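You operate a simulated robot arm through the tools that you are given. There is no shell and no other tool.

The job below is to be done with a simulated robot arm. You get a single attempt, and the scene is never put back.

TASK
Replace the loose brown end cap with the white one, pressed home.
Fine: old cap back with the others in the grey tray; use the grey lever with the sliding tray locked in, and leave it locked, the profile in its pocket.
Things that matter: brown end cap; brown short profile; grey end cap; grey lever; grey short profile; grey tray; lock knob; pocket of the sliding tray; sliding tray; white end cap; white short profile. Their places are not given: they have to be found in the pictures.

It is judged by the outcome, as a careful person would: the job done as asked, and still so three seconds after it is handed in. It fails if anything else is knocked over, pushed out of place, dropped, spilled or broken. A push-on lid holds only when it is set on centred and level and pressed home; a screw cap is set on level and turned clockwise until tight.

THE ROBOT
A 6-joint arm with a fingered hand, fixed in place. Base frame: the origin is on the floor under the middle of its stand, x ahead of it, y to its left, z up; the work surface is at about z = 0.84. Readings come in m, rad, newtons and seconds.
With the tool pointing down near the work surface it reaches from about 0.32 to 0.82 m from the base axis. Its first joint turns from -2.897 to 2.897 rad. Payload 4 kg.
Tool frame: the origin (TCP) lies between the finger pads and is the grasp point; the fingertips stand 0.026 m ahead of it; z points along the fingers, y is the line along which they close. The gripper opens to 0.132 m; its body begins 0.073 m behind the TCP. The gripper is a hand of 5 fingers: y runs from the thumb to the fingers, the wrist lies at [0, 0, -0.239] in the tool frame, and closing takes about 1.5 s.
Orientation is told as [roll, pitch, yaw] about the base's x, y, z axes, in that order, counted from this pose: with the fingers straight down and closing along the base's y, the tool's x points along the base's -x, its y along +y and its z along -z.

THE INTERFACE
- The arm moves only by the tool nudge_tool. Its argument "rows" is a list of rows, each an object (a shift or turn left out is 0, a gripper value left out holds the last) with "rot": the turn, a rotation vector about the tool's x, y, z in units of 4 degrees (1.0 is 4 degrees), a list of three; "travel": the shift along the tool's x, y, z in units of 40 mm (1.0 is 40 mm), a list of three; "jaw": the gripper command, from -1 (fully open) to 1 (shut), values between in proportion. In form: [{"rot": [rx, ry, rz], "travel": [dx, dy, dz], "jaw": jaw}, ...]. A call has 1 to 20 rows; each row shifts and turns the commanded pose from where the row before left it, along the tool's axes as they then stand. A call with a number of a shift or a turn outside -1 to 1 is refused whole. Rows are played at 5 a second. More than 0.05 m and 0.15 rad between two rows, or a gripper value outside its range, and nothing of the call is played. A pose out of reach is approached as far as the arm can. The call stops where the force on the tool passes 40 N (or 10 N more than at its start, if that is more) or the arm is blocked; 0.2 s more then pass. The fingers move at their own pace (about 0.045 m/s each) and stop on an object; they squeeze with about 22 N. The grip force told is the motor's: it shows also when the fingers shut on nothing. Time passes only in rows, and 0.2 s behind the last, so rows that do not move let the fingers close. It gives the time, the measured TCP pose, the force on the tool (base axes), the opening and the grip force at its end, in the units of the frame above (readings bear some noise), with the torque about the TCP (base axes, N m) and any sound that the robot's microphone picked up, and new pictures: "show" is both (left out), scene, wrist or none.
- Cameras (640 x 400 px; columns grow to the right, rows downward): "scene" is fixed at [0.4002, 0.6542, 1.4487]; the picture's right is [-0.90, -0.44, 0.00], its down [-0.23, 0.48, -0.85] and it looks along [0.37, -0.76, -0.53] (base axes); focal length 334 px, centre (320, 200). "wrist" rides on the gripper at [0.085, 0.002, -0.097] in the tool frame; the picture's right is [-0.02, 1.00, 0.00], its down [-0.75, -0.02, -0.66] and it looks along [-0.66, -0.01, 0.75] (tool axes); focal length 270 px, centre (320, 200).
- hand_shape(shape): the hand has 5 fingers and takes this shape, open, in about a second: jaw (thumb against the fingers, like two jaws); tri (thumb and two fingers); tip (a fingertip pinch); poke (one finger out to press); point (the index stretched); flat (the hand flat); cup (the hand cupped); fist (a fist). The gripper value then closes the fingers along that shape, each until it touches; the sizes above hold for jaw. It gives what a move gives, with no picture.
- probe_pixels(camera, pixels): for up to 12 pixels [column, row] of the newest picture of that camera ("zoom" is the newest enlarged one), the place [x, y, z] in the base frame of the surface seen there, good to about 0.002 m, but the place of the scene camera against the robot may be out by one fixed shift of up to 0.018 m in any direction. The clock stands still meanwhile.
- close_up(camera, box): a new picture of the part [left, top, right, bottom] of that camera's present view, enlarged. The clock stands still meanwhile.
- hand_in(): hands the job in; it is judged then, once.

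Leave the gripper open and the arm clear of the work at the hand-in unless told otherwise.

The tools are called after ">>>" as a command line: name --argument value ..., lists and objects as JSON in quotes. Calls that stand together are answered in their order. nudge_tool: Moves the arm, as the interface text tells. Its arguments: {"type":"object","properties":{"rows":{"type":"array"},"show":{"type":"string","enum":["both","scene","wrist","none"]}},"required":["rows"]} The other tools are called the same way: hand_shape (shape) gives the hand a shape; probe_pixels (camera, pixels) gives the place of the surface under pixels of a picture; close_up (camera, box) takes an enlarged picture of a part of a camera's view; hand_in () hands the job in.

At the start:

```text
time_s: 0.0
tool_pos: [0.4598, 0.0512, 1.2395]
tool_rot: [0.001, 0.0, -0.001]
ft_force: [-0.6, 0.5, 0.2]
moment: [-0.02, -0.02, -0.02]
width: 0.1316
finger_force: 0.1
shape: jaw
```

scene: 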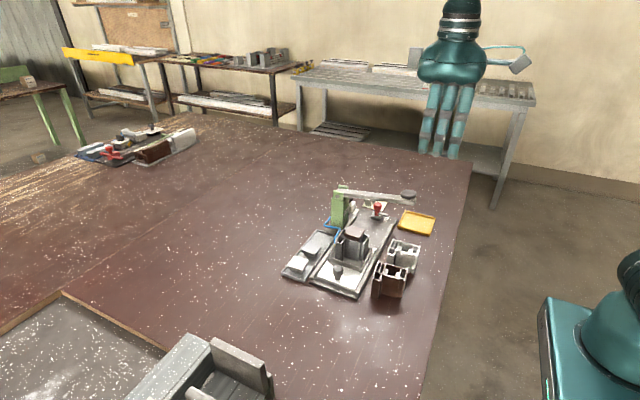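
wrist: 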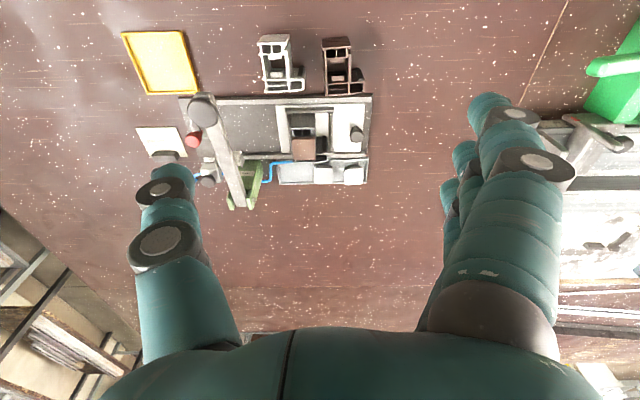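

I see a work station near the middle of both pictures: a green stand with a grey lever, a sliding tray with a profile in it, a yellow tray, and white and brown profiles. I'll enlarge both views to identify the parts.

>>> close_up --camera "scene" --box '[270, 170, 450, 310]'

>>> close_up --camera "wrist" --box '[110, 20, 390, 220]'

>>> close_up --camera "scene" --box '[60, 100, 220, 200]'

```text
2.86 times, centred on (360, 240) of scene
```

zoom: 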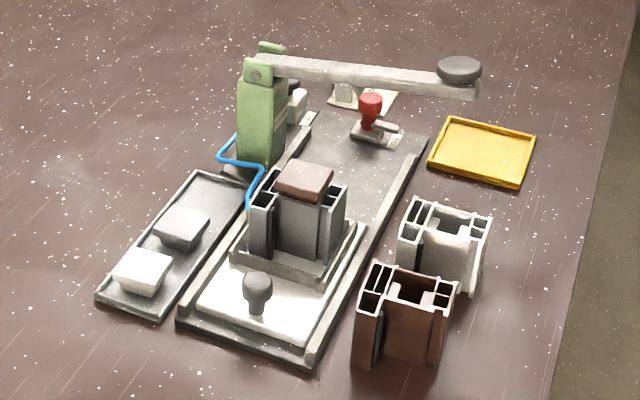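

```text
2.00 times, centred on (250, 120) of wrist
```

zoom: 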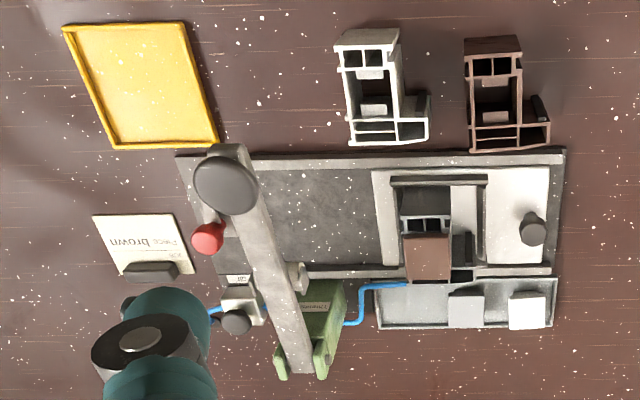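

```text
4.00 times, centred on (140, 150) of scene
```

zoom: 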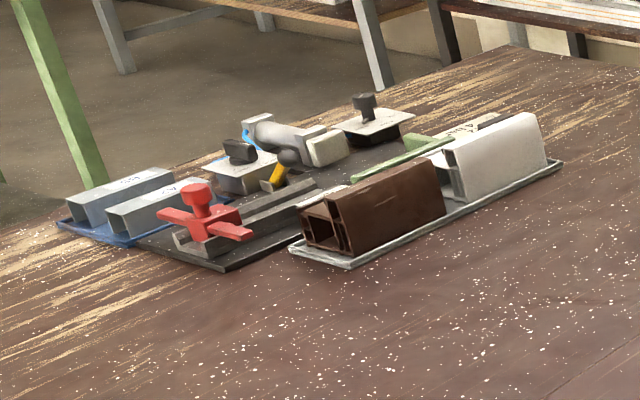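

The profile in the pocket is grey with a loose brown cap on top. The grey tray next to it holds a grey and a white cap. The red knob sits by the rails under the lever. I'll zoom in on the details.

>>> close_up --camera "scene" --box '[325, 180, 405, 230]'

>>> close_up --camera "scene" --box '[280, 220, 380, 300]'

>>> close_up --camera "wrist" --box '[130, 80, 260, 215]'

>>> close_up --camera "wrist" --box '[260, 90, 380, 190]'

```text
8.00 times, centred on (365, 205) of scene
```

zoom: 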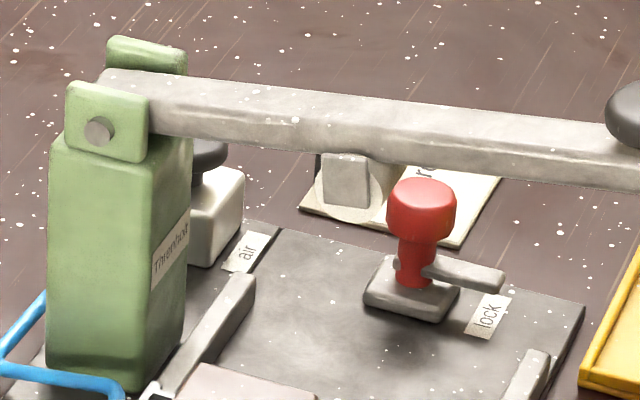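

```text
5.00 times, centred on (330, 260) of scene
```

zoom: 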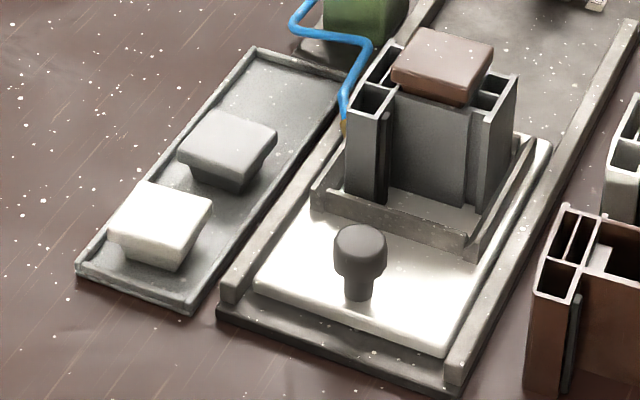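

```text
2.96 times, centred on (195, 148) of wrist
```

zoom: 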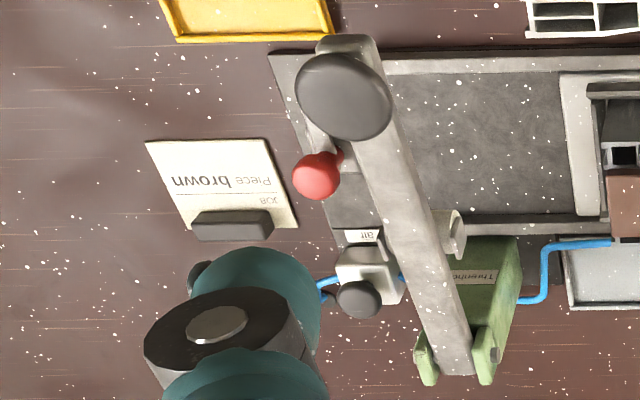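

```text
4.00 times, centred on (320, 140) of wrist
```

zoom: 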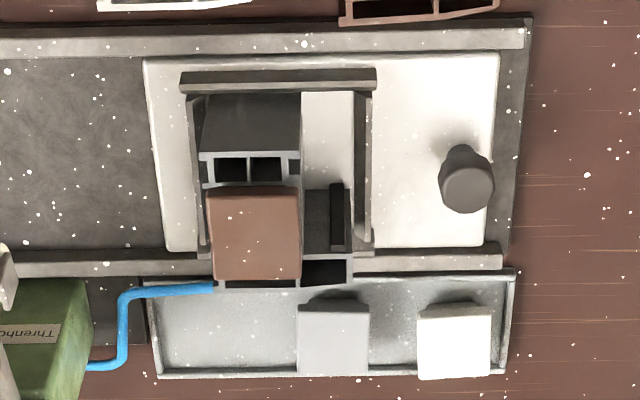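

I'll probe key points in the latest wrist zoom: brown cap, white cap, grey cap, sliding tray knob, tray edges.

>>> probe_pixels --camera "zoom" --pixels '[[212, 192], [296, 192], [298, 276], [216, 276], [255, 235], [333, 340], [302, 312], [366, 312], [455, 345], [422, 318], [487, 318], [466, 185]]'

>>> probe_pixels --camera "zoom" --pixels '[[150, 65], [495, 62], [490, 240], [170, 245], [190, 75], [370, 75], [10, 75], [510, 40], [480, 255], [200, 340], [165, 370], [510, 275]]'

```text
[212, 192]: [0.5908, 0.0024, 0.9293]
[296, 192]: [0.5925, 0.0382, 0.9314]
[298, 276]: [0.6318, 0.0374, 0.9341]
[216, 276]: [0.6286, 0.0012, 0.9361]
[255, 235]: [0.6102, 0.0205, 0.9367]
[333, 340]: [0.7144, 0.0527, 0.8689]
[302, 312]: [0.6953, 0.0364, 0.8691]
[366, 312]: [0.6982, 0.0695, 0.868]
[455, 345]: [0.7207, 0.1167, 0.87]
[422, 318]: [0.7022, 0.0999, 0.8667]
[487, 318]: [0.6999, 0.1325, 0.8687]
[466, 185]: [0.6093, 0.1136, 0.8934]
```

```text
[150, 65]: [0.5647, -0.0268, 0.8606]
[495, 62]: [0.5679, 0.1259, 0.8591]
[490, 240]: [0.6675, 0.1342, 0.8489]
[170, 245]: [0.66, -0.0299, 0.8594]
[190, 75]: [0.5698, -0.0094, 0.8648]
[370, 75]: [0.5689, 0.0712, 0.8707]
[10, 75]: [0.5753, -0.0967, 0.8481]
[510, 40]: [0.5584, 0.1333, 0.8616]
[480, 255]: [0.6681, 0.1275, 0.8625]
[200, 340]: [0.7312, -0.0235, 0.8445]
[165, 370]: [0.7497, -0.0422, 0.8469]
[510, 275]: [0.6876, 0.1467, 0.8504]
```

Next I'll probe the lever/lock area. First a zoom there in the wrist view.

>>> close_up --camera "wrist" --box '[150, 85, 310, 215]'

>>> close_up --camera "scene" --box '[360, 190, 420, 230]'

```text
3.08 times, centred on (230, 150) of wrist
```

zoom: 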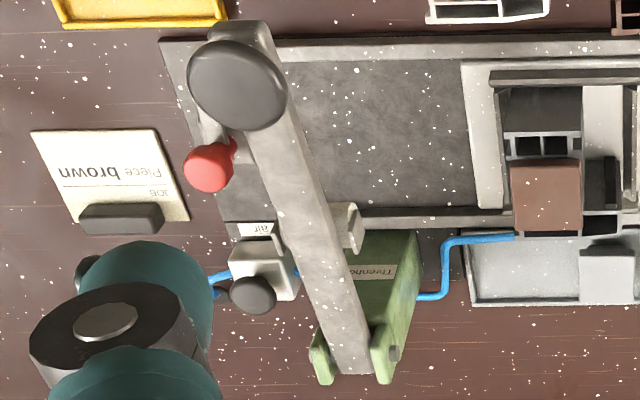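

```text
10.00 times, centred on (390, 210) of scene
```

zoom: 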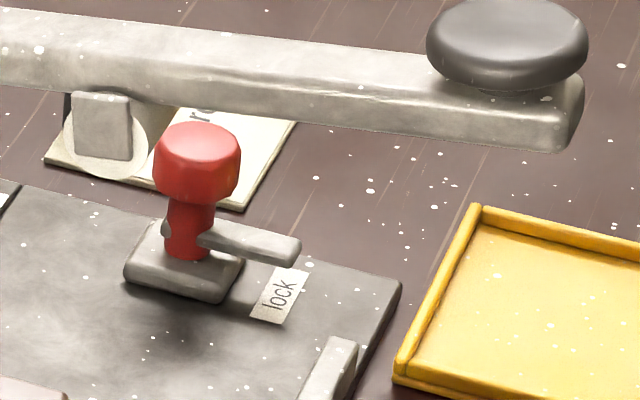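

Probing lock and lever points in the scene zoom (10x), and I'll compare with the wrist camera.

>>> probe_pixels --camera "zoom" --pixels '[[200, 140], [185, 225], [150, 270], [215, 285], [225, 240], [290, 252], [280, 300], [100, 130], [90, 165], [510, 30], [560, 120], [60, 50]]'

>>> probe_pixels --camera "wrist" --pixels '[[202, 110], [192, 139], [214, 120], [236, 165], [246, 203], [180, 90], [200, 141], [370, 97], [286, 98], [200, 157], [213, 151], [208, 180]]'

```text
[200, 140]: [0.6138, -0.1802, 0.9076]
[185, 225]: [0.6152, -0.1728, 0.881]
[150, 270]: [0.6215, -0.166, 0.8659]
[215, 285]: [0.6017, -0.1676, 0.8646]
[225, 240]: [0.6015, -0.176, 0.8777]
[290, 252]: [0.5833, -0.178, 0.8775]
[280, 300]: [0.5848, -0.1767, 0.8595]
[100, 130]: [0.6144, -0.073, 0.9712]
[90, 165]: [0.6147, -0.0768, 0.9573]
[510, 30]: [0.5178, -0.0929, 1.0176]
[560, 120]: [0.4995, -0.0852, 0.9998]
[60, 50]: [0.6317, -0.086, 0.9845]
```

```text
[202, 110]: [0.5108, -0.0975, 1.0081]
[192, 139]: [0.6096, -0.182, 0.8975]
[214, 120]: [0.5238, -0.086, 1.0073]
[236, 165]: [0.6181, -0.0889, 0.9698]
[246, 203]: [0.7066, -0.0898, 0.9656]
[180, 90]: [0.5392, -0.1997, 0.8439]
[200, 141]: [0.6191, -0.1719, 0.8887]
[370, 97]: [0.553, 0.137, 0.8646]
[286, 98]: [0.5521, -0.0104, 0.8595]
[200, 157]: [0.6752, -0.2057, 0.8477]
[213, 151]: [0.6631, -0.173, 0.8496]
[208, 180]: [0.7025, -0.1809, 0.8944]
```

The lever lies along x at y≈-0.09, and the lock knob is at about (0.61,-0.18). Now I'll check what the hand looks like in the "tip" shape, here in free air.

>>> hand_shape --shape "tip"

>>> close_up --camera "wrist" --box '[0, 0, 640, 400]'

>>> close_up --camera "scene" --box '[380, 0, 560, 170]'

```text
time_s: 0.9
tool_pos: [0.46, 0.0513, 1.2389]
tool_rot: [-0.001, 0.0, 0.0]
ft_force: [-0.5, 0.0, 0.0]
moment: [0.0, 0.0, -0.01]
width: 0.132
finger_force: 0.1
shape: tip
```

```text
1.00 times, centred on (320, 200) of wrist (not enlarged: the box is as wide or as high as the picture)
```

zoom: 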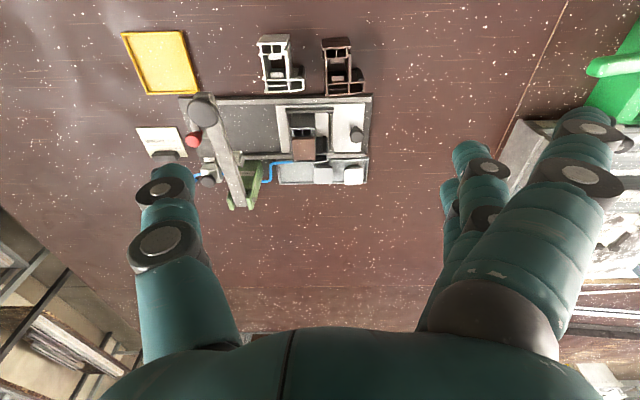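

```text
2.35 times, centred on (470, 85) of scene
```

zoom: 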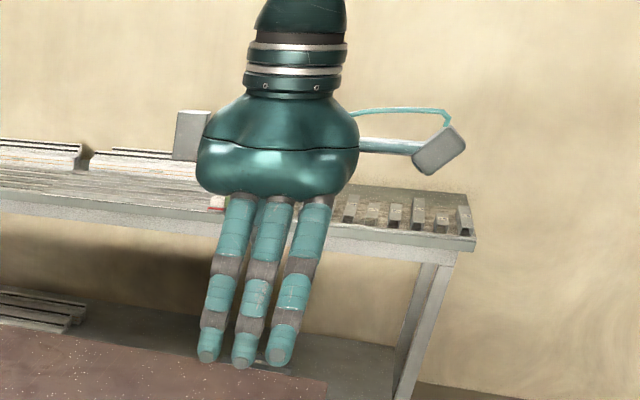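

I'll close the fingers here in free air in the tip shape to see how they meet.

>>> nudge_tool --rows '[{"jaw": 1}, {"jaw": 1}, {"jaw": 1}, {"jaw": 1}, {"jaw": 1}, {"jaw": 1}, {"jaw": 1}, {"jaw": 1}, {"jaw": 1}, {"jaw": 1}]' --show "both"

>>> close_up --camera "scene" --box '[380, 0, 560, 170]'

```text
time_s: 3.1
tool_pos: [0.4604, 0.0507, 1.2393]
tool_rot: [0.0, 0.001, 0.0]
ft_force: [-0.4, 1.1, 0.7]
moment: [0.0, 0.02, -0.02]
width: 0.0003
finger_force: 21.8
shape: tip
```

scene: 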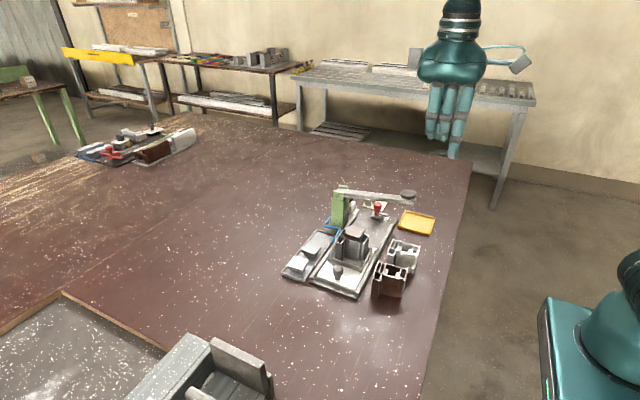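
wrist: 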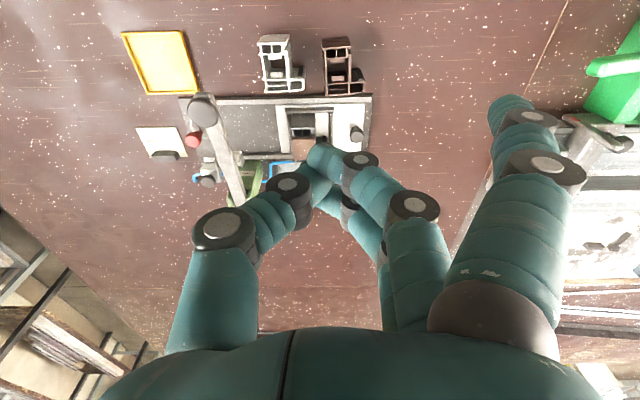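

```text
2.35 times, centred on (470, 85) of scene
```

zoom: 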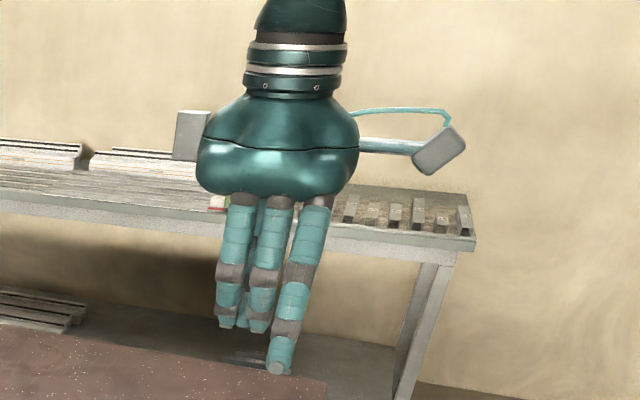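

In "tip" two fingers meet the thumb but one stays stretched out. I'll look at "tri" and "jaw" closed too.

>>> hand_shape --shape "tri"

>>> nudge_tool --rows '[{"jaw": 1}, {"jaw": 1}, {"jaw": 1}, {"jaw": 1}, {"jaw": 1}, {"jaw": 1}, {"jaw": 1}, {"jaw": 1}, {"jaw": 1}, {"jaw": 1}]' --show "wrist"

>>> close_up --camera "scene" --box '[400, 50, 520, 170]'

>>> hand_shape --shape "jaw"

>>> nudge_tool --rows '[{"jaw": 1}, {"jaw": 1}, {"jaw": 1}, {"jaw": 1}, {"jaw": 1}, {"jaw": 1}, {"jaw": 1}, {"jaw": 1}, {"jaw": 1}, {"jaw": 1}]' --show "wrist"

>>> close_up --camera "scene" --box '[400, 50, 520, 170]'

```text
time_s: 4.0
tool_pos: [0.4604, 0.0504, 1.239]
tool_rot: [-0.001, 0.0, 0.0]
ft_force: [-0.3, -0.6, -0.4]
moment: [0.02, -0.05, -0.02]
width: 0.1318
finger_force: 0.1
shape: tri
```

```text
time_s: 6.2
tool_pos: [0.4594, 0.05, 1.239]
tool_rot: [-0.002, 0.001, 0.0]
ft_force: [-0.4, -0.7, 0.0]
moment: [-0.01, 0.01, 0.02]
width: 0.0001
finger_force: 22.2
shape: tri
```

wrist: 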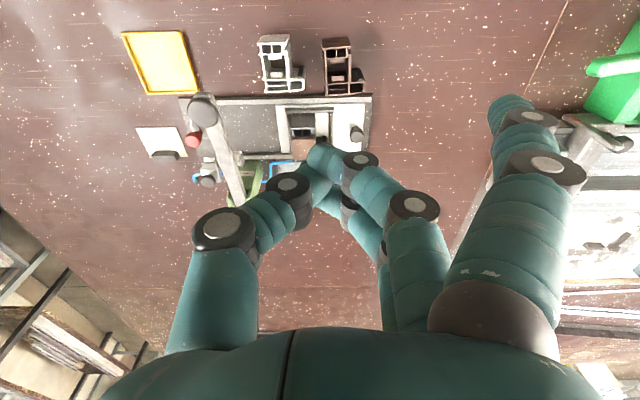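

```text
3.33 times, centred on (460, 110) of scene
```

zoom: 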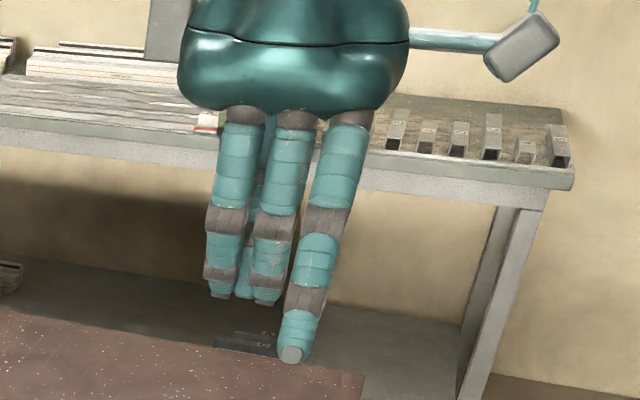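

```text
time_s: 7.1
tool_pos: [0.4606, 0.0505, 1.2393]
tool_rot: [0.0, -0.001, 0.0]
ft_force: [-0.3, -1.1, 0.7]
moment: [0.04, -0.04, -0.03]
width: 0.132
finger_force: 0.1
shape: jaw
```

```text
time_s: 9.3
tool_pos: [0.46, 0.0521, 1.2388]
tool_rot: [0.0, -0.001, 0.0]
ft_force: [0.5, -0.5, 0.3]
moment: [0.01, -0.03, -0.01]
width: 0.0001
finger_force: 22.2
shape: jaw
```

wrist: 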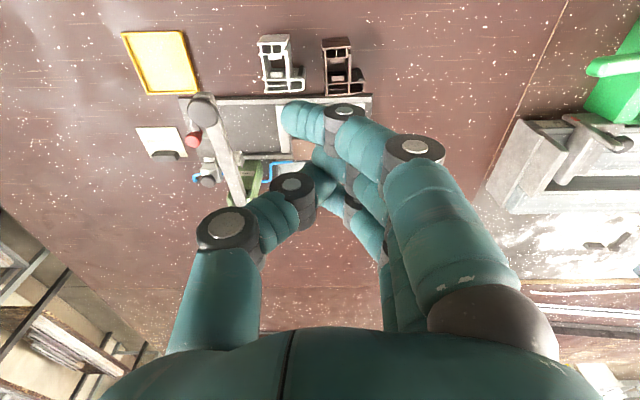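

```text
3.33 times, centred on (460, 110) of scene
```

zoom: 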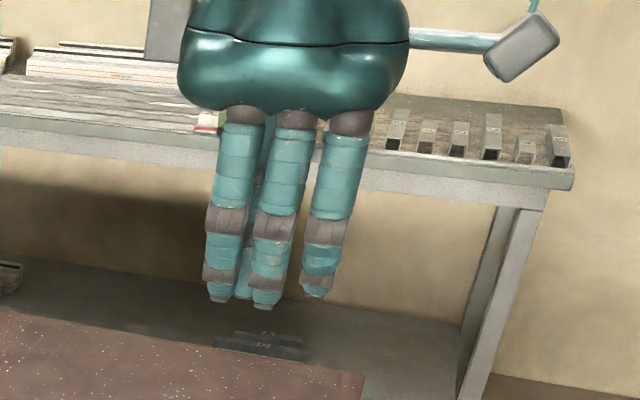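

Jaw closes all fingers; in tri one stays out. I'll probe the fingertips in the scene zoom to learn the hand's geometry relative to the TCP (0.460, 0.051, 1.239).

>>> probe_pixels --camera "zoom" --pixels '[[215, 298], [221, 260], [245, 292], [265, 304], [268, 262], [313, 290], [318, 262], [235, 190], [285, 190], [335, 190], [300, 90], [520, 50]]'

>>> probe_pixels --camera "wrist" --pixels '[[290, 118], [308, 118], [318, 160], [325, 190], [316, 182], [292, 185], [343, 112], [415, 148], [345, 165], [350, 200], [355, 232], [228, 222]]'

```text
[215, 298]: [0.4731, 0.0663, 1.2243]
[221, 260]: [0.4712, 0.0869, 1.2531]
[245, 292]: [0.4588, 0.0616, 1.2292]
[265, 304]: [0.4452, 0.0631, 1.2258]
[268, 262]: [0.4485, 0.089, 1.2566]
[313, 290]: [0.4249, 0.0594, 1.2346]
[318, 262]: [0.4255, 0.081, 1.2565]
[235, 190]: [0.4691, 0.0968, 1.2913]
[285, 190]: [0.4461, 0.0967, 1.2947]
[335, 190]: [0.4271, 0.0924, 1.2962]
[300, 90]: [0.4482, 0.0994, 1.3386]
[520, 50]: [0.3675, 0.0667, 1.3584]
```

```text
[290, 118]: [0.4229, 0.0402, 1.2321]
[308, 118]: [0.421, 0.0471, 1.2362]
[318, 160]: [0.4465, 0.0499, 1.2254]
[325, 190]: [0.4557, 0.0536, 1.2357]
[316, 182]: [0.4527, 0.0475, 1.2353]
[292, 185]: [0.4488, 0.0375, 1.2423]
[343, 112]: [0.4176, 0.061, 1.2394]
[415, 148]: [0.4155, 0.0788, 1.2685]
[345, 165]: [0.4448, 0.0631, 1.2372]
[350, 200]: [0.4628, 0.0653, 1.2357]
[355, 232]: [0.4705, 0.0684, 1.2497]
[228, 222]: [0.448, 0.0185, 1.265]
```

Fingers: index/middle sit about ±14 mm from the tool centre along tool x, ring at about +38 mm; tips 25 mm ahead of the TCP. Scene camera reads about 10 mm high. Now I'll open the hand and lower to about z=1.10 at the same x,y for a closer look (everything below is under 1.01).

>>> nudge_tool --rows '[{"jaw": -1, "travel": [0, 0, 0.5]}, {"travel": [0, 0, 0.8]}, {"travel": [0, 0, 0.8]}, {"travel": [0, 0, 0.8]}, {"travel": [0, 0, 0.6]}, {}, {}]' --show "wrist"

>>> close_up --camera "wrist" --box '[240, 120, 440, 245]'

```text
time_s: 10.9
tool_pos: [0.4616, 0.0503, 1.0976]
tool_rot: [0.0, 0.0, 0.002]
ft_force: [0.8, 0.1, -1.3]
moment: [0.0, 0.0, 0.03]
width: 0.1318
finger_force: 0.1
shape: jaw
```

wrist: 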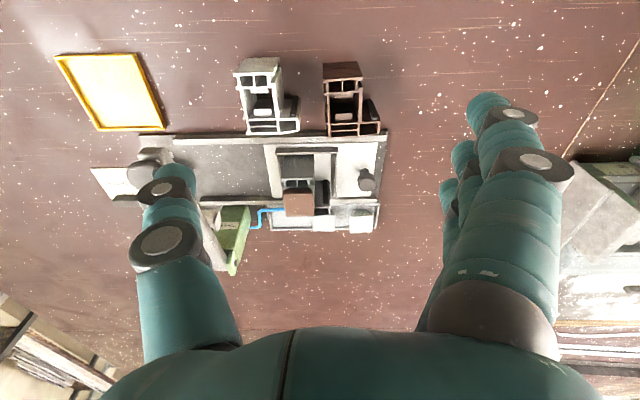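

```text
3.20 times, centred on (340, 182) of wrist
```

zoom: 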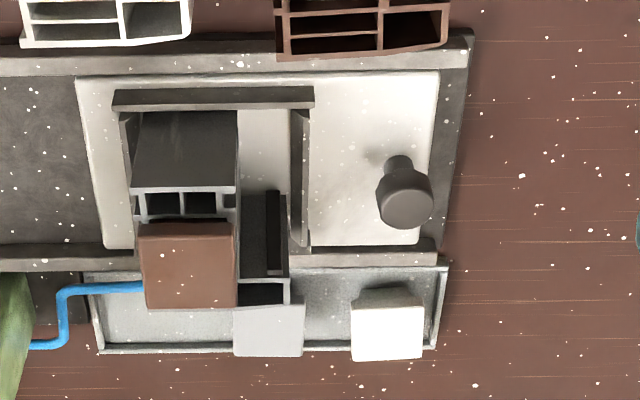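

The view is clear. I'll probe the profile top, cap corners, and surroundings more closely here.

>>> probe_pixels --camera "zoom" --pixels '[[140, 190], [234, 190], [145, 217], [233, 218], [142, 226], [231, 226], [234, 303], [148, 303], [190, 265], [287, 285], [272, 200], [238, 290]]'

>>> probe_pixels --camera "zoom" --pixels '[[238, 310], [302, 310], [300, 352], [236, 350], [355, 310], [420, 308], [420, 356], [353, 356], [388, 335], [405, 205], [440, 255], [100, 342]]'

```text
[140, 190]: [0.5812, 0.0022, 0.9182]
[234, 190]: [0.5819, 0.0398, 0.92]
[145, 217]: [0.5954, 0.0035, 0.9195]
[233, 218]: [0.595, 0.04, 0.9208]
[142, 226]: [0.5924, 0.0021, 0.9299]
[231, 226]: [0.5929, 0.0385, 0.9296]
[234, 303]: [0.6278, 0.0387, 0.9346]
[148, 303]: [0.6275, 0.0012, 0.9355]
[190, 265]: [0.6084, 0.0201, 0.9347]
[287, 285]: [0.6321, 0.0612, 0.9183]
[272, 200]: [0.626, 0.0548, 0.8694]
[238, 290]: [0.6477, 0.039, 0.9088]
```

```text
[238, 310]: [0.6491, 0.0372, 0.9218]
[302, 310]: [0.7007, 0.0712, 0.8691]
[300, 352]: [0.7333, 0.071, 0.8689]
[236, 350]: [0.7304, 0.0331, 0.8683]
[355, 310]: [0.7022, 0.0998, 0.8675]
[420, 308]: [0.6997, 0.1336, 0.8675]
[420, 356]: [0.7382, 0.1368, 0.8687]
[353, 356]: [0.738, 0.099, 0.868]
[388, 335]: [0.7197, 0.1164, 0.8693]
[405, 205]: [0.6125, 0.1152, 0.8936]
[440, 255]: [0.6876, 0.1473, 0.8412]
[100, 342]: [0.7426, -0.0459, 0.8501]
```

I need the extents of the palm and of the green stand for clearance. Probing hand outline and stand points in the wrist picture.

>>> close_up --camera "wrist" --box '[0, 0, 640, 400]'

>>> probe_pixels --camera "wrist" --pixels '[[150, 310], [140, 345], [235, 315], [110, 385], [555, 290], [560, 340], [500, 380], [285, 340], [248, 215], [246, 245], [228, 272], [216, 212]]'

>>> probe_pixels --camera "scene" --pixels '[[332, 195], [346, 196], [331, 222], [345, 226], [343, 188], [355, 192], [420, 65], [484, 65], [430, 80], [515, 65], [488, 60], [453, 80]]'

```text
1.00 times, centred on (320, 200) of wrist (not enlarged: the box is as wide or as high as the picture)
```

zoom: 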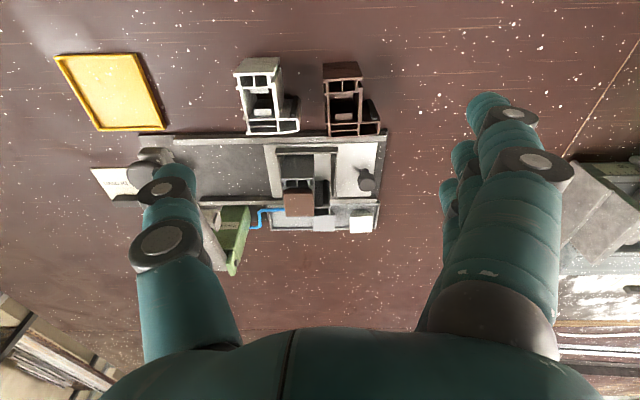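

```text
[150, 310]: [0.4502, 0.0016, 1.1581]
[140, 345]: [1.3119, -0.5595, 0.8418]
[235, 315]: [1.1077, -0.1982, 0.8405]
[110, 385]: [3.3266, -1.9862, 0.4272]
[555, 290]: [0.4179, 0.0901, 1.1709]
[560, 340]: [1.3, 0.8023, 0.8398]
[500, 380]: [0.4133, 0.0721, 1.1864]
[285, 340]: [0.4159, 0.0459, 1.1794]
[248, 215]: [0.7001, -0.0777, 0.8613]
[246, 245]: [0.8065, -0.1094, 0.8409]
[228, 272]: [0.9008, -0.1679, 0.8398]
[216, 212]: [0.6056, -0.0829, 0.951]
```

```text
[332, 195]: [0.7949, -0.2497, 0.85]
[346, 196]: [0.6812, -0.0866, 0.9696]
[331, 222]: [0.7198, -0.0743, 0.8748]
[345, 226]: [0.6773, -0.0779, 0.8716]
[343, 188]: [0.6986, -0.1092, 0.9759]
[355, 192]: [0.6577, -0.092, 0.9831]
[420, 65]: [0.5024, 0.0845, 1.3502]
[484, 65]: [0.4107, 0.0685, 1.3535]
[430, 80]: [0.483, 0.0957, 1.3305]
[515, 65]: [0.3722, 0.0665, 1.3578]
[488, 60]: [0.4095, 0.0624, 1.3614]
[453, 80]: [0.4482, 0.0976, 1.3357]
```

The stand's front face is at y≈-0.077, profile top z≈0.9195, brown cap centre ≈(0.6105, 0.020), white cap centre ≈(0.719, 0.117). I'll turn the tool to yaw −90° (tool z +90°), so the thumb is on the robot side, fingers on the far side, and the camera sits on the open +y side.

>>> nudge_tool --rows '[{"rot": [0, 0, 1]}, {"rot": [0, 0, 1]}, {"rot": [0, 0, 1]}, {"rot": [0, 0, 1]}, {"rot": [0, 0, 1]}, {"rot": [0, 0, 1]}, {"rot": [0, 0, 1]}, {"rot": [0, 0, 1]}, {"rot": [0, 0, 1]}, {"rot": [0, 0, 1]}, {"rot": [0, 0, 1]}, {"rot": [0, 0, 1]}, {"rot": [0, 0, 1]}, {"rot": [0, 0, 1]}, {"rot": [0, 0, 1]}, {"rot": [0, 0, 1]}, {"rot": [0, 0, 1]}, {"rot": [0, 0, 1]}, {"rot": [0, 0, 1]}, {"rot": [0, 0, 1]}]' --show "none"

>>> nudge_tool --rows '[{"rot": [0, 0, 1]}, {"rot": [0, 0, 1]}, {"rot": [0, 0, 0.5]}, {}, {}]' --show "both"

```text
time_s: 15.1
tool_pos: [0.4604, 0.0505, 1.0983]
tool_rot: [0.0, 0.0, -1.398]
ft_force: [0.6, -0.2, 0.0]
moment: [0.01, 0.01, 0.01]
width: 0.1318
finger_force: 0.1
shape: jaw
```

```text
time_s: 16.3
tool_pos: [0.4603, 0.0506, 1.0988]
tool_rot: [0.001, 0.0, -1.57]
ft_force: [-0.7, -0.1, -0.1]
moment: [-0.01, 0.0, 0.0]
width: 0.1317
finger_force: 0.1
shape: jaw
```

scene: 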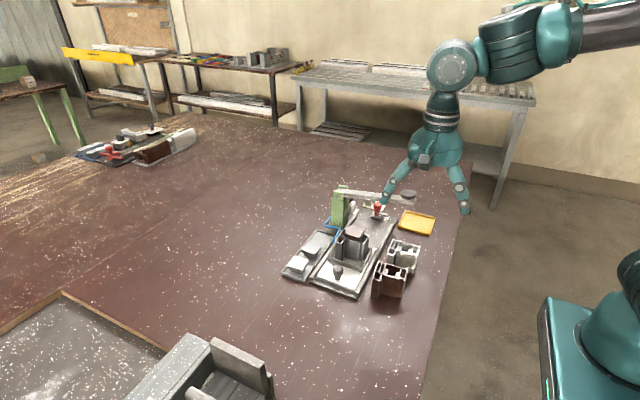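
wrist: 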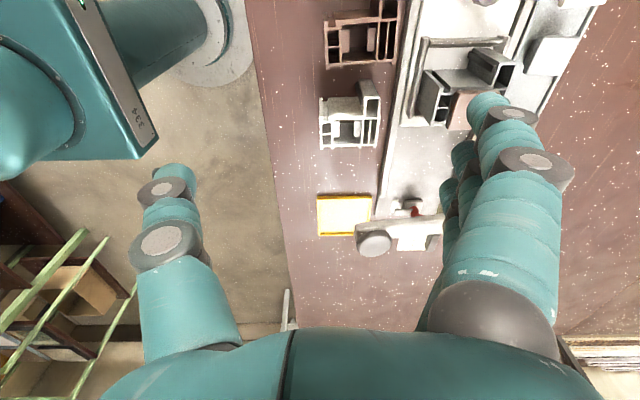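

Yaw is −90° now (tool x = base +y, tool y = base +x). I'll move above the brown cap to about (0.6105, 0.018, 1.02) with the fingers partly closed to about 60 mm.

>>> nudge_tool --rows '[{"travel": [-0.163, 0.751, 0.1], "jaw": 0.09}, {"travel": [-0.163, 0.751, 0.2]}, {"travel": [-0.163, 0.751, 0.4]}, {"travel": [-0.163, 0.751, 0.6]}, {"travel": [-0.163, 0.751, 0.67]}, {}, {}, {}]' --show "both"

>>> close_up --camera "scene" --box '[280, 130, 460, 300]'

```text
time_s: 18.1
tool_pos: [0.6097, 0.0181, 1.0199]
tool_rot: [0.002, 0.0, -1.571]
ft_force: [1.0, -0.3, -0.1]
moment: [-0.02, 0.03, 0.02]
width: 0.0609
finger_force: 0.1
shape: jaw
```

scene: 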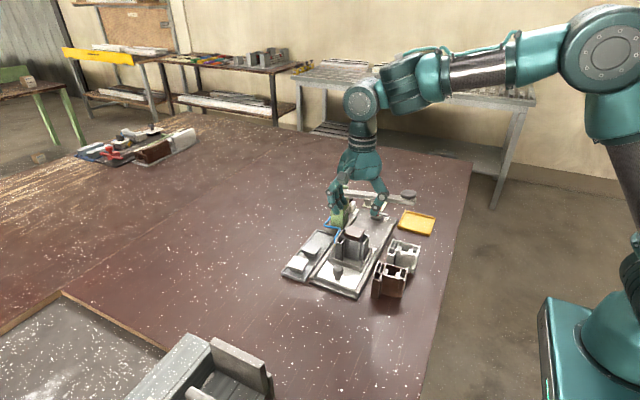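
wrist: 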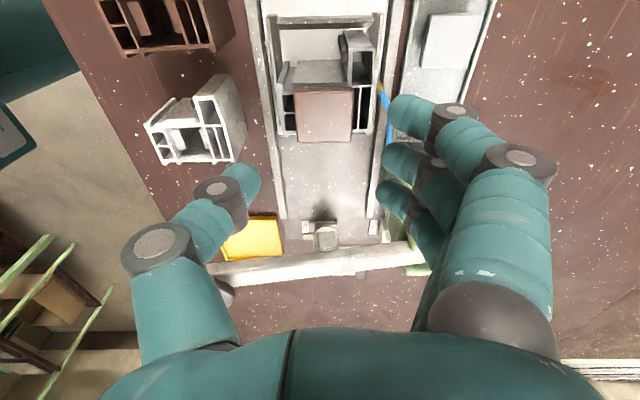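

```text
2.35 times, centred on (370, 215) of scene
```

zoom: 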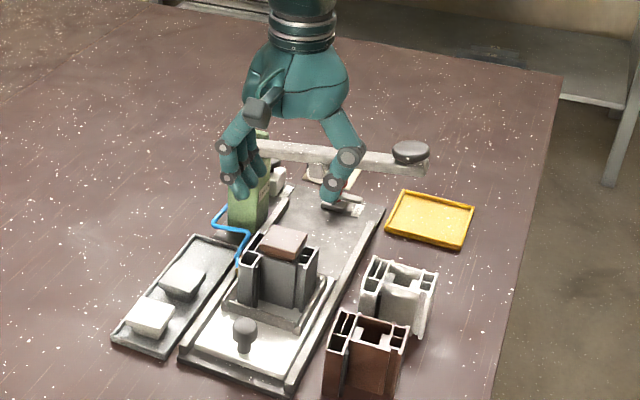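

I'll probe fingertips and cap in this wrist picture to measure the real offsets.

>>> probe_pixels --camera "wrist" --pixels '[[248, 175], [255, 185], [236, 172], [397, 108], [405, 125], [388, 155], [395, 172], [381, 190], [390, 208], [325, 112], [298, 90], [352, 88]]'

>>> probe_pixels --camera "wrist" --pixels '[[298, 138], [351, 138], [288, 112], [363, 112], [325, 240], [305, 228], [345, 228], [325, 260], [350, 75], [373, 75], [345, 40], [366, 35]]'

>>> close_up --camera "wrist" --box '[240, 30, 440, 155]'

```text
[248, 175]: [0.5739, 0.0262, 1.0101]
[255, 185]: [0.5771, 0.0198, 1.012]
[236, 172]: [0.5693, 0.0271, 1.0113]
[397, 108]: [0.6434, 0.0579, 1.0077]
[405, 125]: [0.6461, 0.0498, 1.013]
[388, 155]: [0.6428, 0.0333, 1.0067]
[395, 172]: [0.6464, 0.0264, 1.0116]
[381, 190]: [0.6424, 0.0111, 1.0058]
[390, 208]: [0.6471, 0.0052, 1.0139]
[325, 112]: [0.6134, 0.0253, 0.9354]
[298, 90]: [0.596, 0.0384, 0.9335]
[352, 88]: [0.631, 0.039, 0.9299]
```

```text
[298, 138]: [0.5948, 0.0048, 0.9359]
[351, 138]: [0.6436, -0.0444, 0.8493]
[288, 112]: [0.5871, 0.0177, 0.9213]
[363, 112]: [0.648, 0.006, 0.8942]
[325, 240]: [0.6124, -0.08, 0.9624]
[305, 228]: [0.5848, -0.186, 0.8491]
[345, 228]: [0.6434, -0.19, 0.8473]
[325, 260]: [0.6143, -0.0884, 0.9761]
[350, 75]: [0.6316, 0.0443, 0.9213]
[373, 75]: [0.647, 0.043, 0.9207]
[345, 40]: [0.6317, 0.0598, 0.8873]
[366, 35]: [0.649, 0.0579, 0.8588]
```

```text
3.20 times, centred on (340, 92) of wrist
```

zoom: 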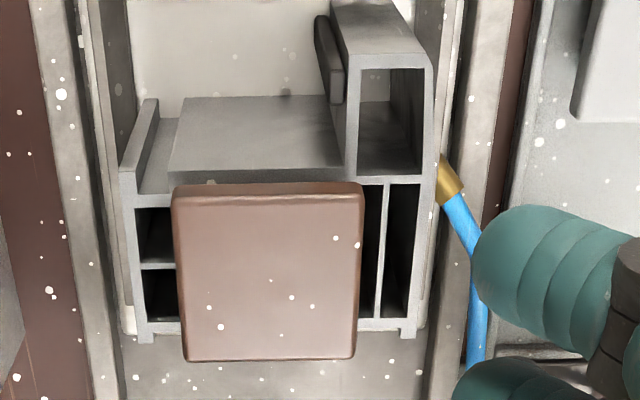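

Thumb sits at tool x≈0, index −15 mm, middle +7 mm, ring +31 mm. Cap centre ≈(0.6115, 0.020), top 0.935, profile top 0.920. I'll shift 4 mm in +y, 2 mm in +x, and descend to TCP z≈0.950 so the tips sit around z≈0.924, just above the profile top.

>>> nudge_tool --rows '[{"travel": [0.1, 0.04, 0.5]}, {"travel": [0, 0, 0.5]}, {"travel": [0, 0, 0.4]}, {"travel": [0, 0, 0.2]}, {"travel": [0, 0, 0.1475]}, {}, {}]' --show "both"

>>> close_up --camera "scene" --box '[310, 180, 410, 270]'

```text
time_s: 19.7
tool_pos: [0.6118, 0.0228, 0.9496]
tool_rot: [-0.002, 0.0, -1.572]
ft_force: [-0.2, 0.4, 0.0]
moment: [-0.03, 0.0, 0.01]
width: 0.0611
finger_force: 0.0
shape: jaw
```

scene: 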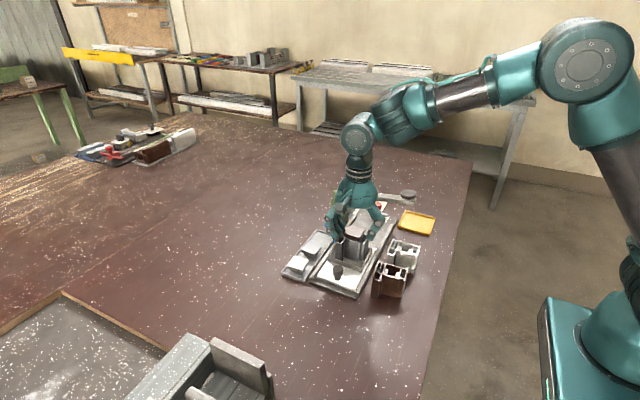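
wrist: 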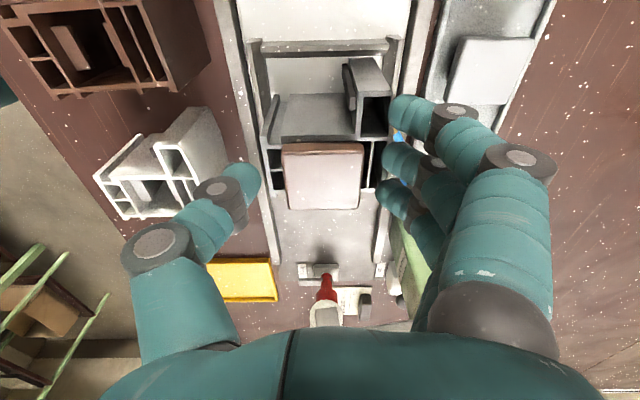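

```text
4.44 times, centred on (360, 225) of scene
```

zoom: 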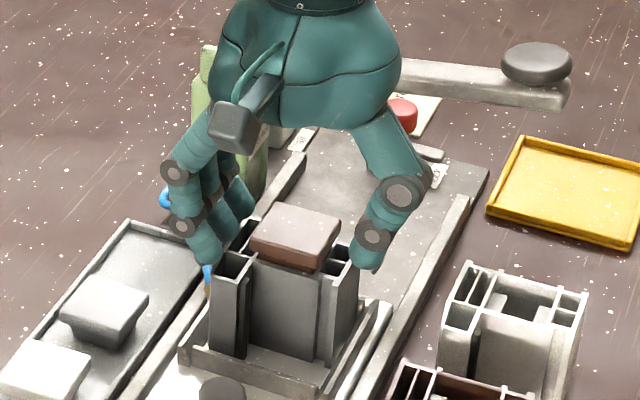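

The tips straddle the cap with clear margins. Closing in steps to just below the cap width (39 mm).

>>> nudge_tool --rows '[{"jaw": 0.35}, {"jaw": 0.4}, {"jaw": 0.45}, {"jaw": 0.5}, {"jaw": 0.55}, {"jaw": 0.55}, {"jaw": 0.55}]' --show "both"

>>> close_up --camera "wrist" --box '[230, 100, 430, 225]'

>>> close_up --camera "scene" --box '[310, 180, 410, 270]'

```text
time_s: 21.3
tool_pos: [0.6116, 0.021, 0.9488]
tool_rot: [-0.001, 0.0, -1.571]
ft_force: [-0.5, 0.0, 0.5]
moment: [-0.01, 0.02, -0.01]
width: 0.0217
finger_force: 20.5
shape: jaw
```

scene: 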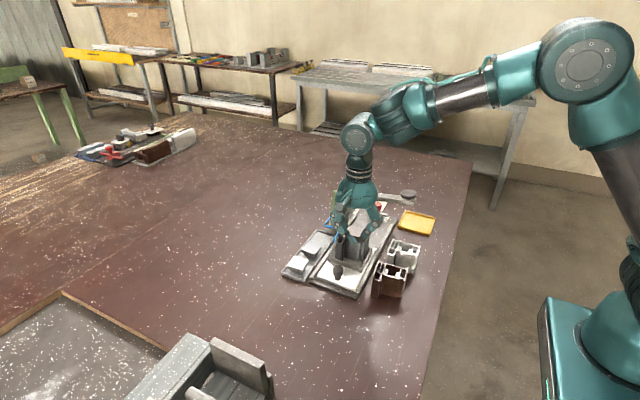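
wrist: 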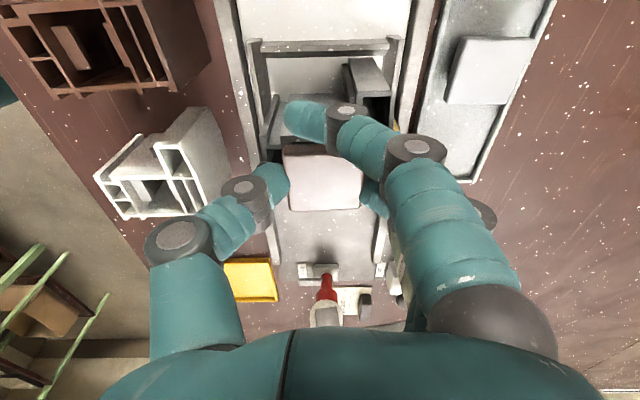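

```text
3.20 times, centred on (330, 162) of wrist
```

zoom: 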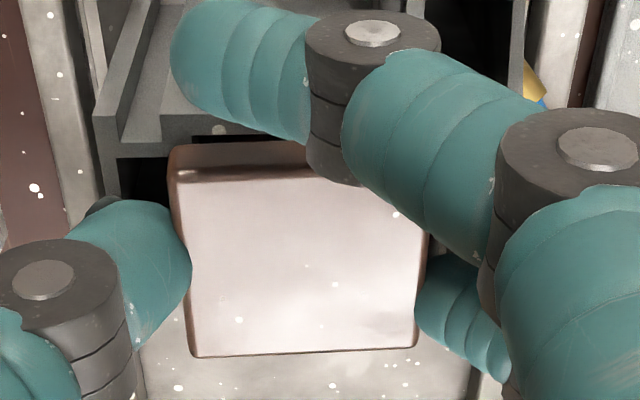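

```text
4.44 times, centred on (360, 225) of scene
```

zoom: 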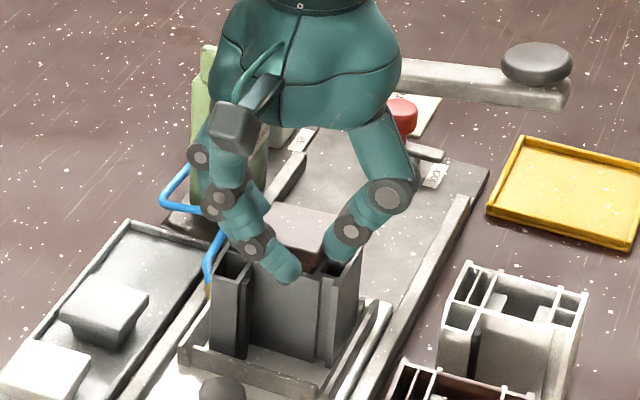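

The cap is gripped (20 N); the ring finger has swung past in front of the cap. Before lifting, I check the blue hose near the grey tray, since I will be placing near there.

>>> probe_pixels --camera "zoom" --pixels '[[165, 190], [190, 210], [222, 238], [208, 280], [135, 240], [40, 340], [185, 300], [105, 300], [245, 120], [385, 385], [285, 225], [255, 80]]'

>>> nudge_tool --rows '[{"travel": [0, 0, -0.1]}, {"travel": [0, 0, -0.2]}, {"travel": [0, 0, -0.3]}, {"travel": [0, 0, -0.5]}, {"travel": [0, 0, -0.5]}, {"travel": [0, 0, -0.5]}, {}]' --show "both"

>>> close_up --camera "scene" --box '[280, 160, 420, 290]'

```text
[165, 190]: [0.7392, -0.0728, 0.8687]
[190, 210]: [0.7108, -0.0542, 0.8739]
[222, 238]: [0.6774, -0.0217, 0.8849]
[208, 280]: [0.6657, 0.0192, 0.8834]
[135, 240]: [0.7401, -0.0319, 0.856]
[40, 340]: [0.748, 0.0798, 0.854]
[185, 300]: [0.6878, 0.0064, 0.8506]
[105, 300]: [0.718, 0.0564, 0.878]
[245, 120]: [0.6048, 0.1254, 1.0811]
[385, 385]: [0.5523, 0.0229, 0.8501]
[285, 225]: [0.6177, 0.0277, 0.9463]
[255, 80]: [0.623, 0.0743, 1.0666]
```

```text
time_s: 22.9
tool_pos: [0.6122, 0.0219, 1.0345]
tool_rot: [0.001, -0.001, -1.571]
ft_force: [-0.6, -1.8, -0.1]
moment: [0.03, -0.03, 0.03]
width: 0.0211
finger_force: 22.5
shape: jaw
```

scene: 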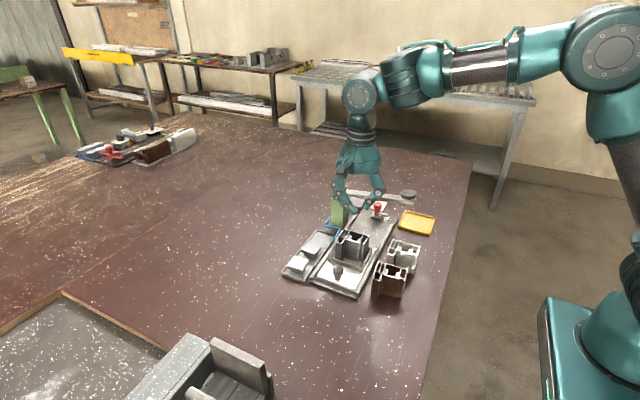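
wrist: 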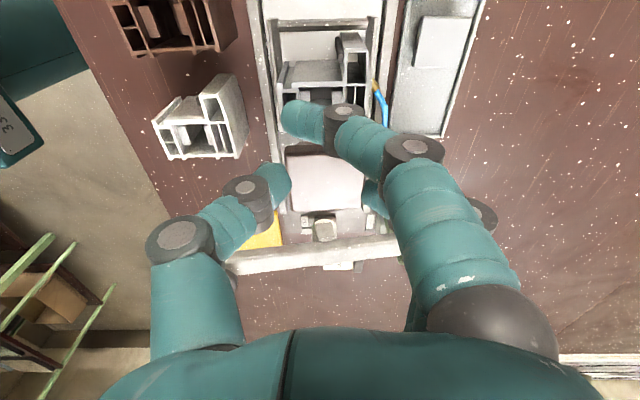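

```text
3.08 times, centred on (350, 225) of scene
```

zoom: 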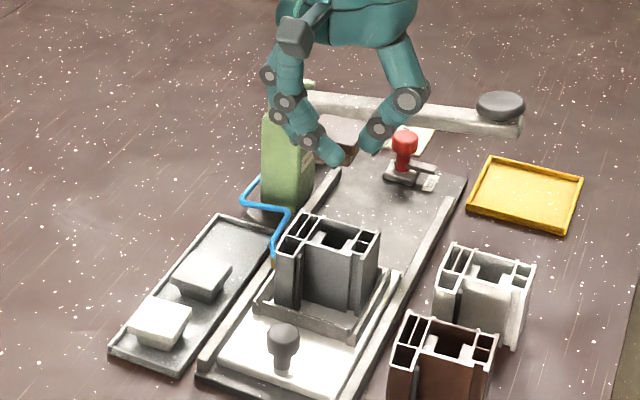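

The brown cap is lifted cleanly and the profile stayed in its pocket. I'll probe hose and grey tray edges in the wrist picture for an accurate target.

>>> close_up --camera "wrist" --box '[270, 20, 490, 155]'

>>> probe_pixels --camera "wrist" --pixels '[[375, 84], [380, 95], [385, 108], [386, 118], [396, 118], [440, 133], [402, 60], [460, 60], [418, 62], [459, 64], [416, 25], [464, 22]]'

```text
2.91 times, centred on (380, 88) of wrist
```

zoom: 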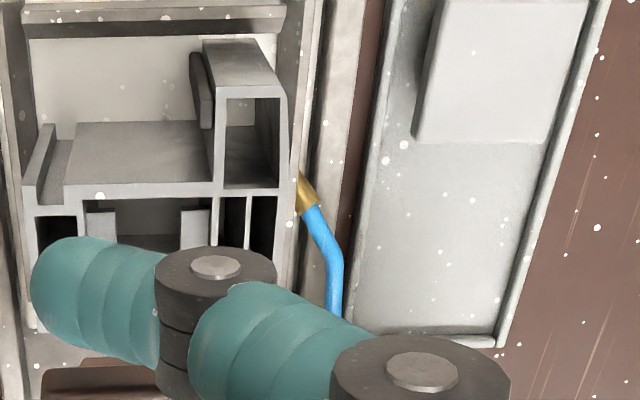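

```text
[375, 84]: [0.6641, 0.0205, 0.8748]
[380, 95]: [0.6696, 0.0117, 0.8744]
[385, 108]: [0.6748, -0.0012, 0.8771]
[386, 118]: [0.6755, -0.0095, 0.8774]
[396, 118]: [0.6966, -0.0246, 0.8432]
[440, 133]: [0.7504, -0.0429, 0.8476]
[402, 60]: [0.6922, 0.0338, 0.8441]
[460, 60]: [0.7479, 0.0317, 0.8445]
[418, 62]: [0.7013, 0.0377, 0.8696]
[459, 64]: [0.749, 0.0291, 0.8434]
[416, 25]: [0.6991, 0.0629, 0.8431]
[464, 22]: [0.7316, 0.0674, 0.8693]
```

The hose (x≈0.675, z≈0.877) runs right beside the empty end of the grey tray and would foul the thumb knuckle there. Safer: set the brown cap down for a moment on the bare table at about (0.70, 0.22), move the white cap over, then put the brown one in the white cap's vacated, open slot. Moving there at height now.

>>> nudge_tool --rows '[{"travel": [0.825, 0.366, 0]}, {"travel": [0.825, 0.366, 0]}, {"travel": [0.825, 0.366, 0]}, {"travel": [0.825, 0.366, 0]}, {"travel": [0.825, 0.366, 0]}, {"travel": [0.825, 0.366, 0]}, {}, {}]' --show "both"

>>> probe_pixels --camera "wrist" --pixels '[[325, 180], [300, 160], [350, 195], [310, 60], [350, 100], [260, 100], [330, 250], [305, 200]]'

>>> close_up --camera "wrist" --box '[230, 60, 430, 285]'

```text
time_s: 24.7
tool_pos: [0.6998, 0.2215, 1.0351]
tool_rot: [0.0, -0.002, -1.57]
ft_force: [-0.1, 0.1, 0.0]
moment: [-0.01, 0.01, 0.0]
width: 0.0214
finger_force: 21.9
shape: jaw
```

scene: 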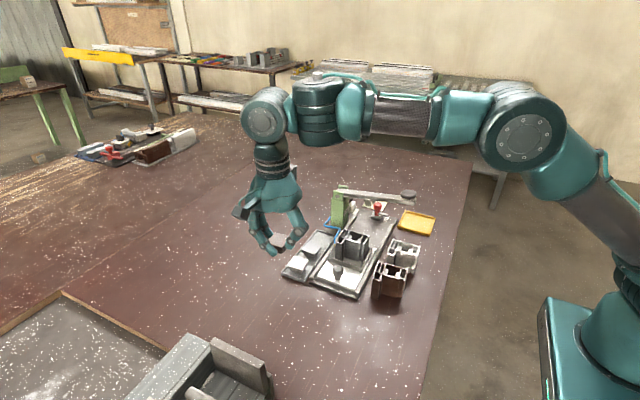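
wrist: 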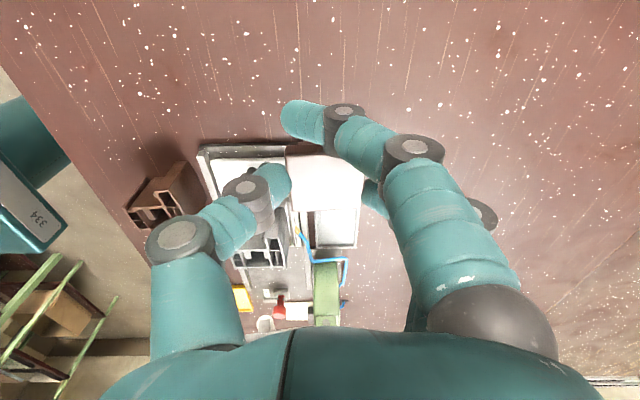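

```text
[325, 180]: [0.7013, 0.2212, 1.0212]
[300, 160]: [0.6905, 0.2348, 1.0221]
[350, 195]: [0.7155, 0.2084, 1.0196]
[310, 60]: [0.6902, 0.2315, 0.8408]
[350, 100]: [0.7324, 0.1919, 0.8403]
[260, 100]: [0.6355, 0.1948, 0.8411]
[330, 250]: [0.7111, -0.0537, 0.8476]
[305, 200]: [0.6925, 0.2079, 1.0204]
```

```text
1.78 times, centred on (330, 172) of wrist
```

zoom: 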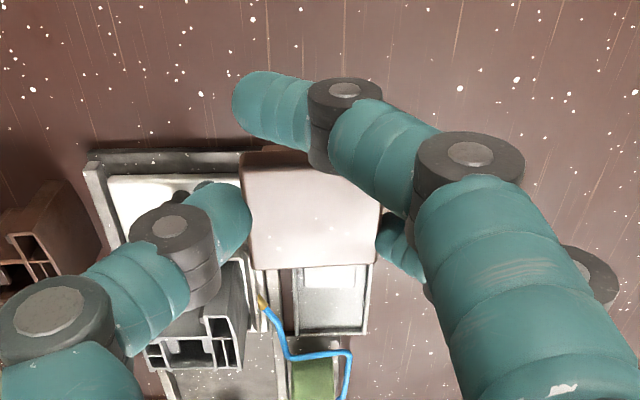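

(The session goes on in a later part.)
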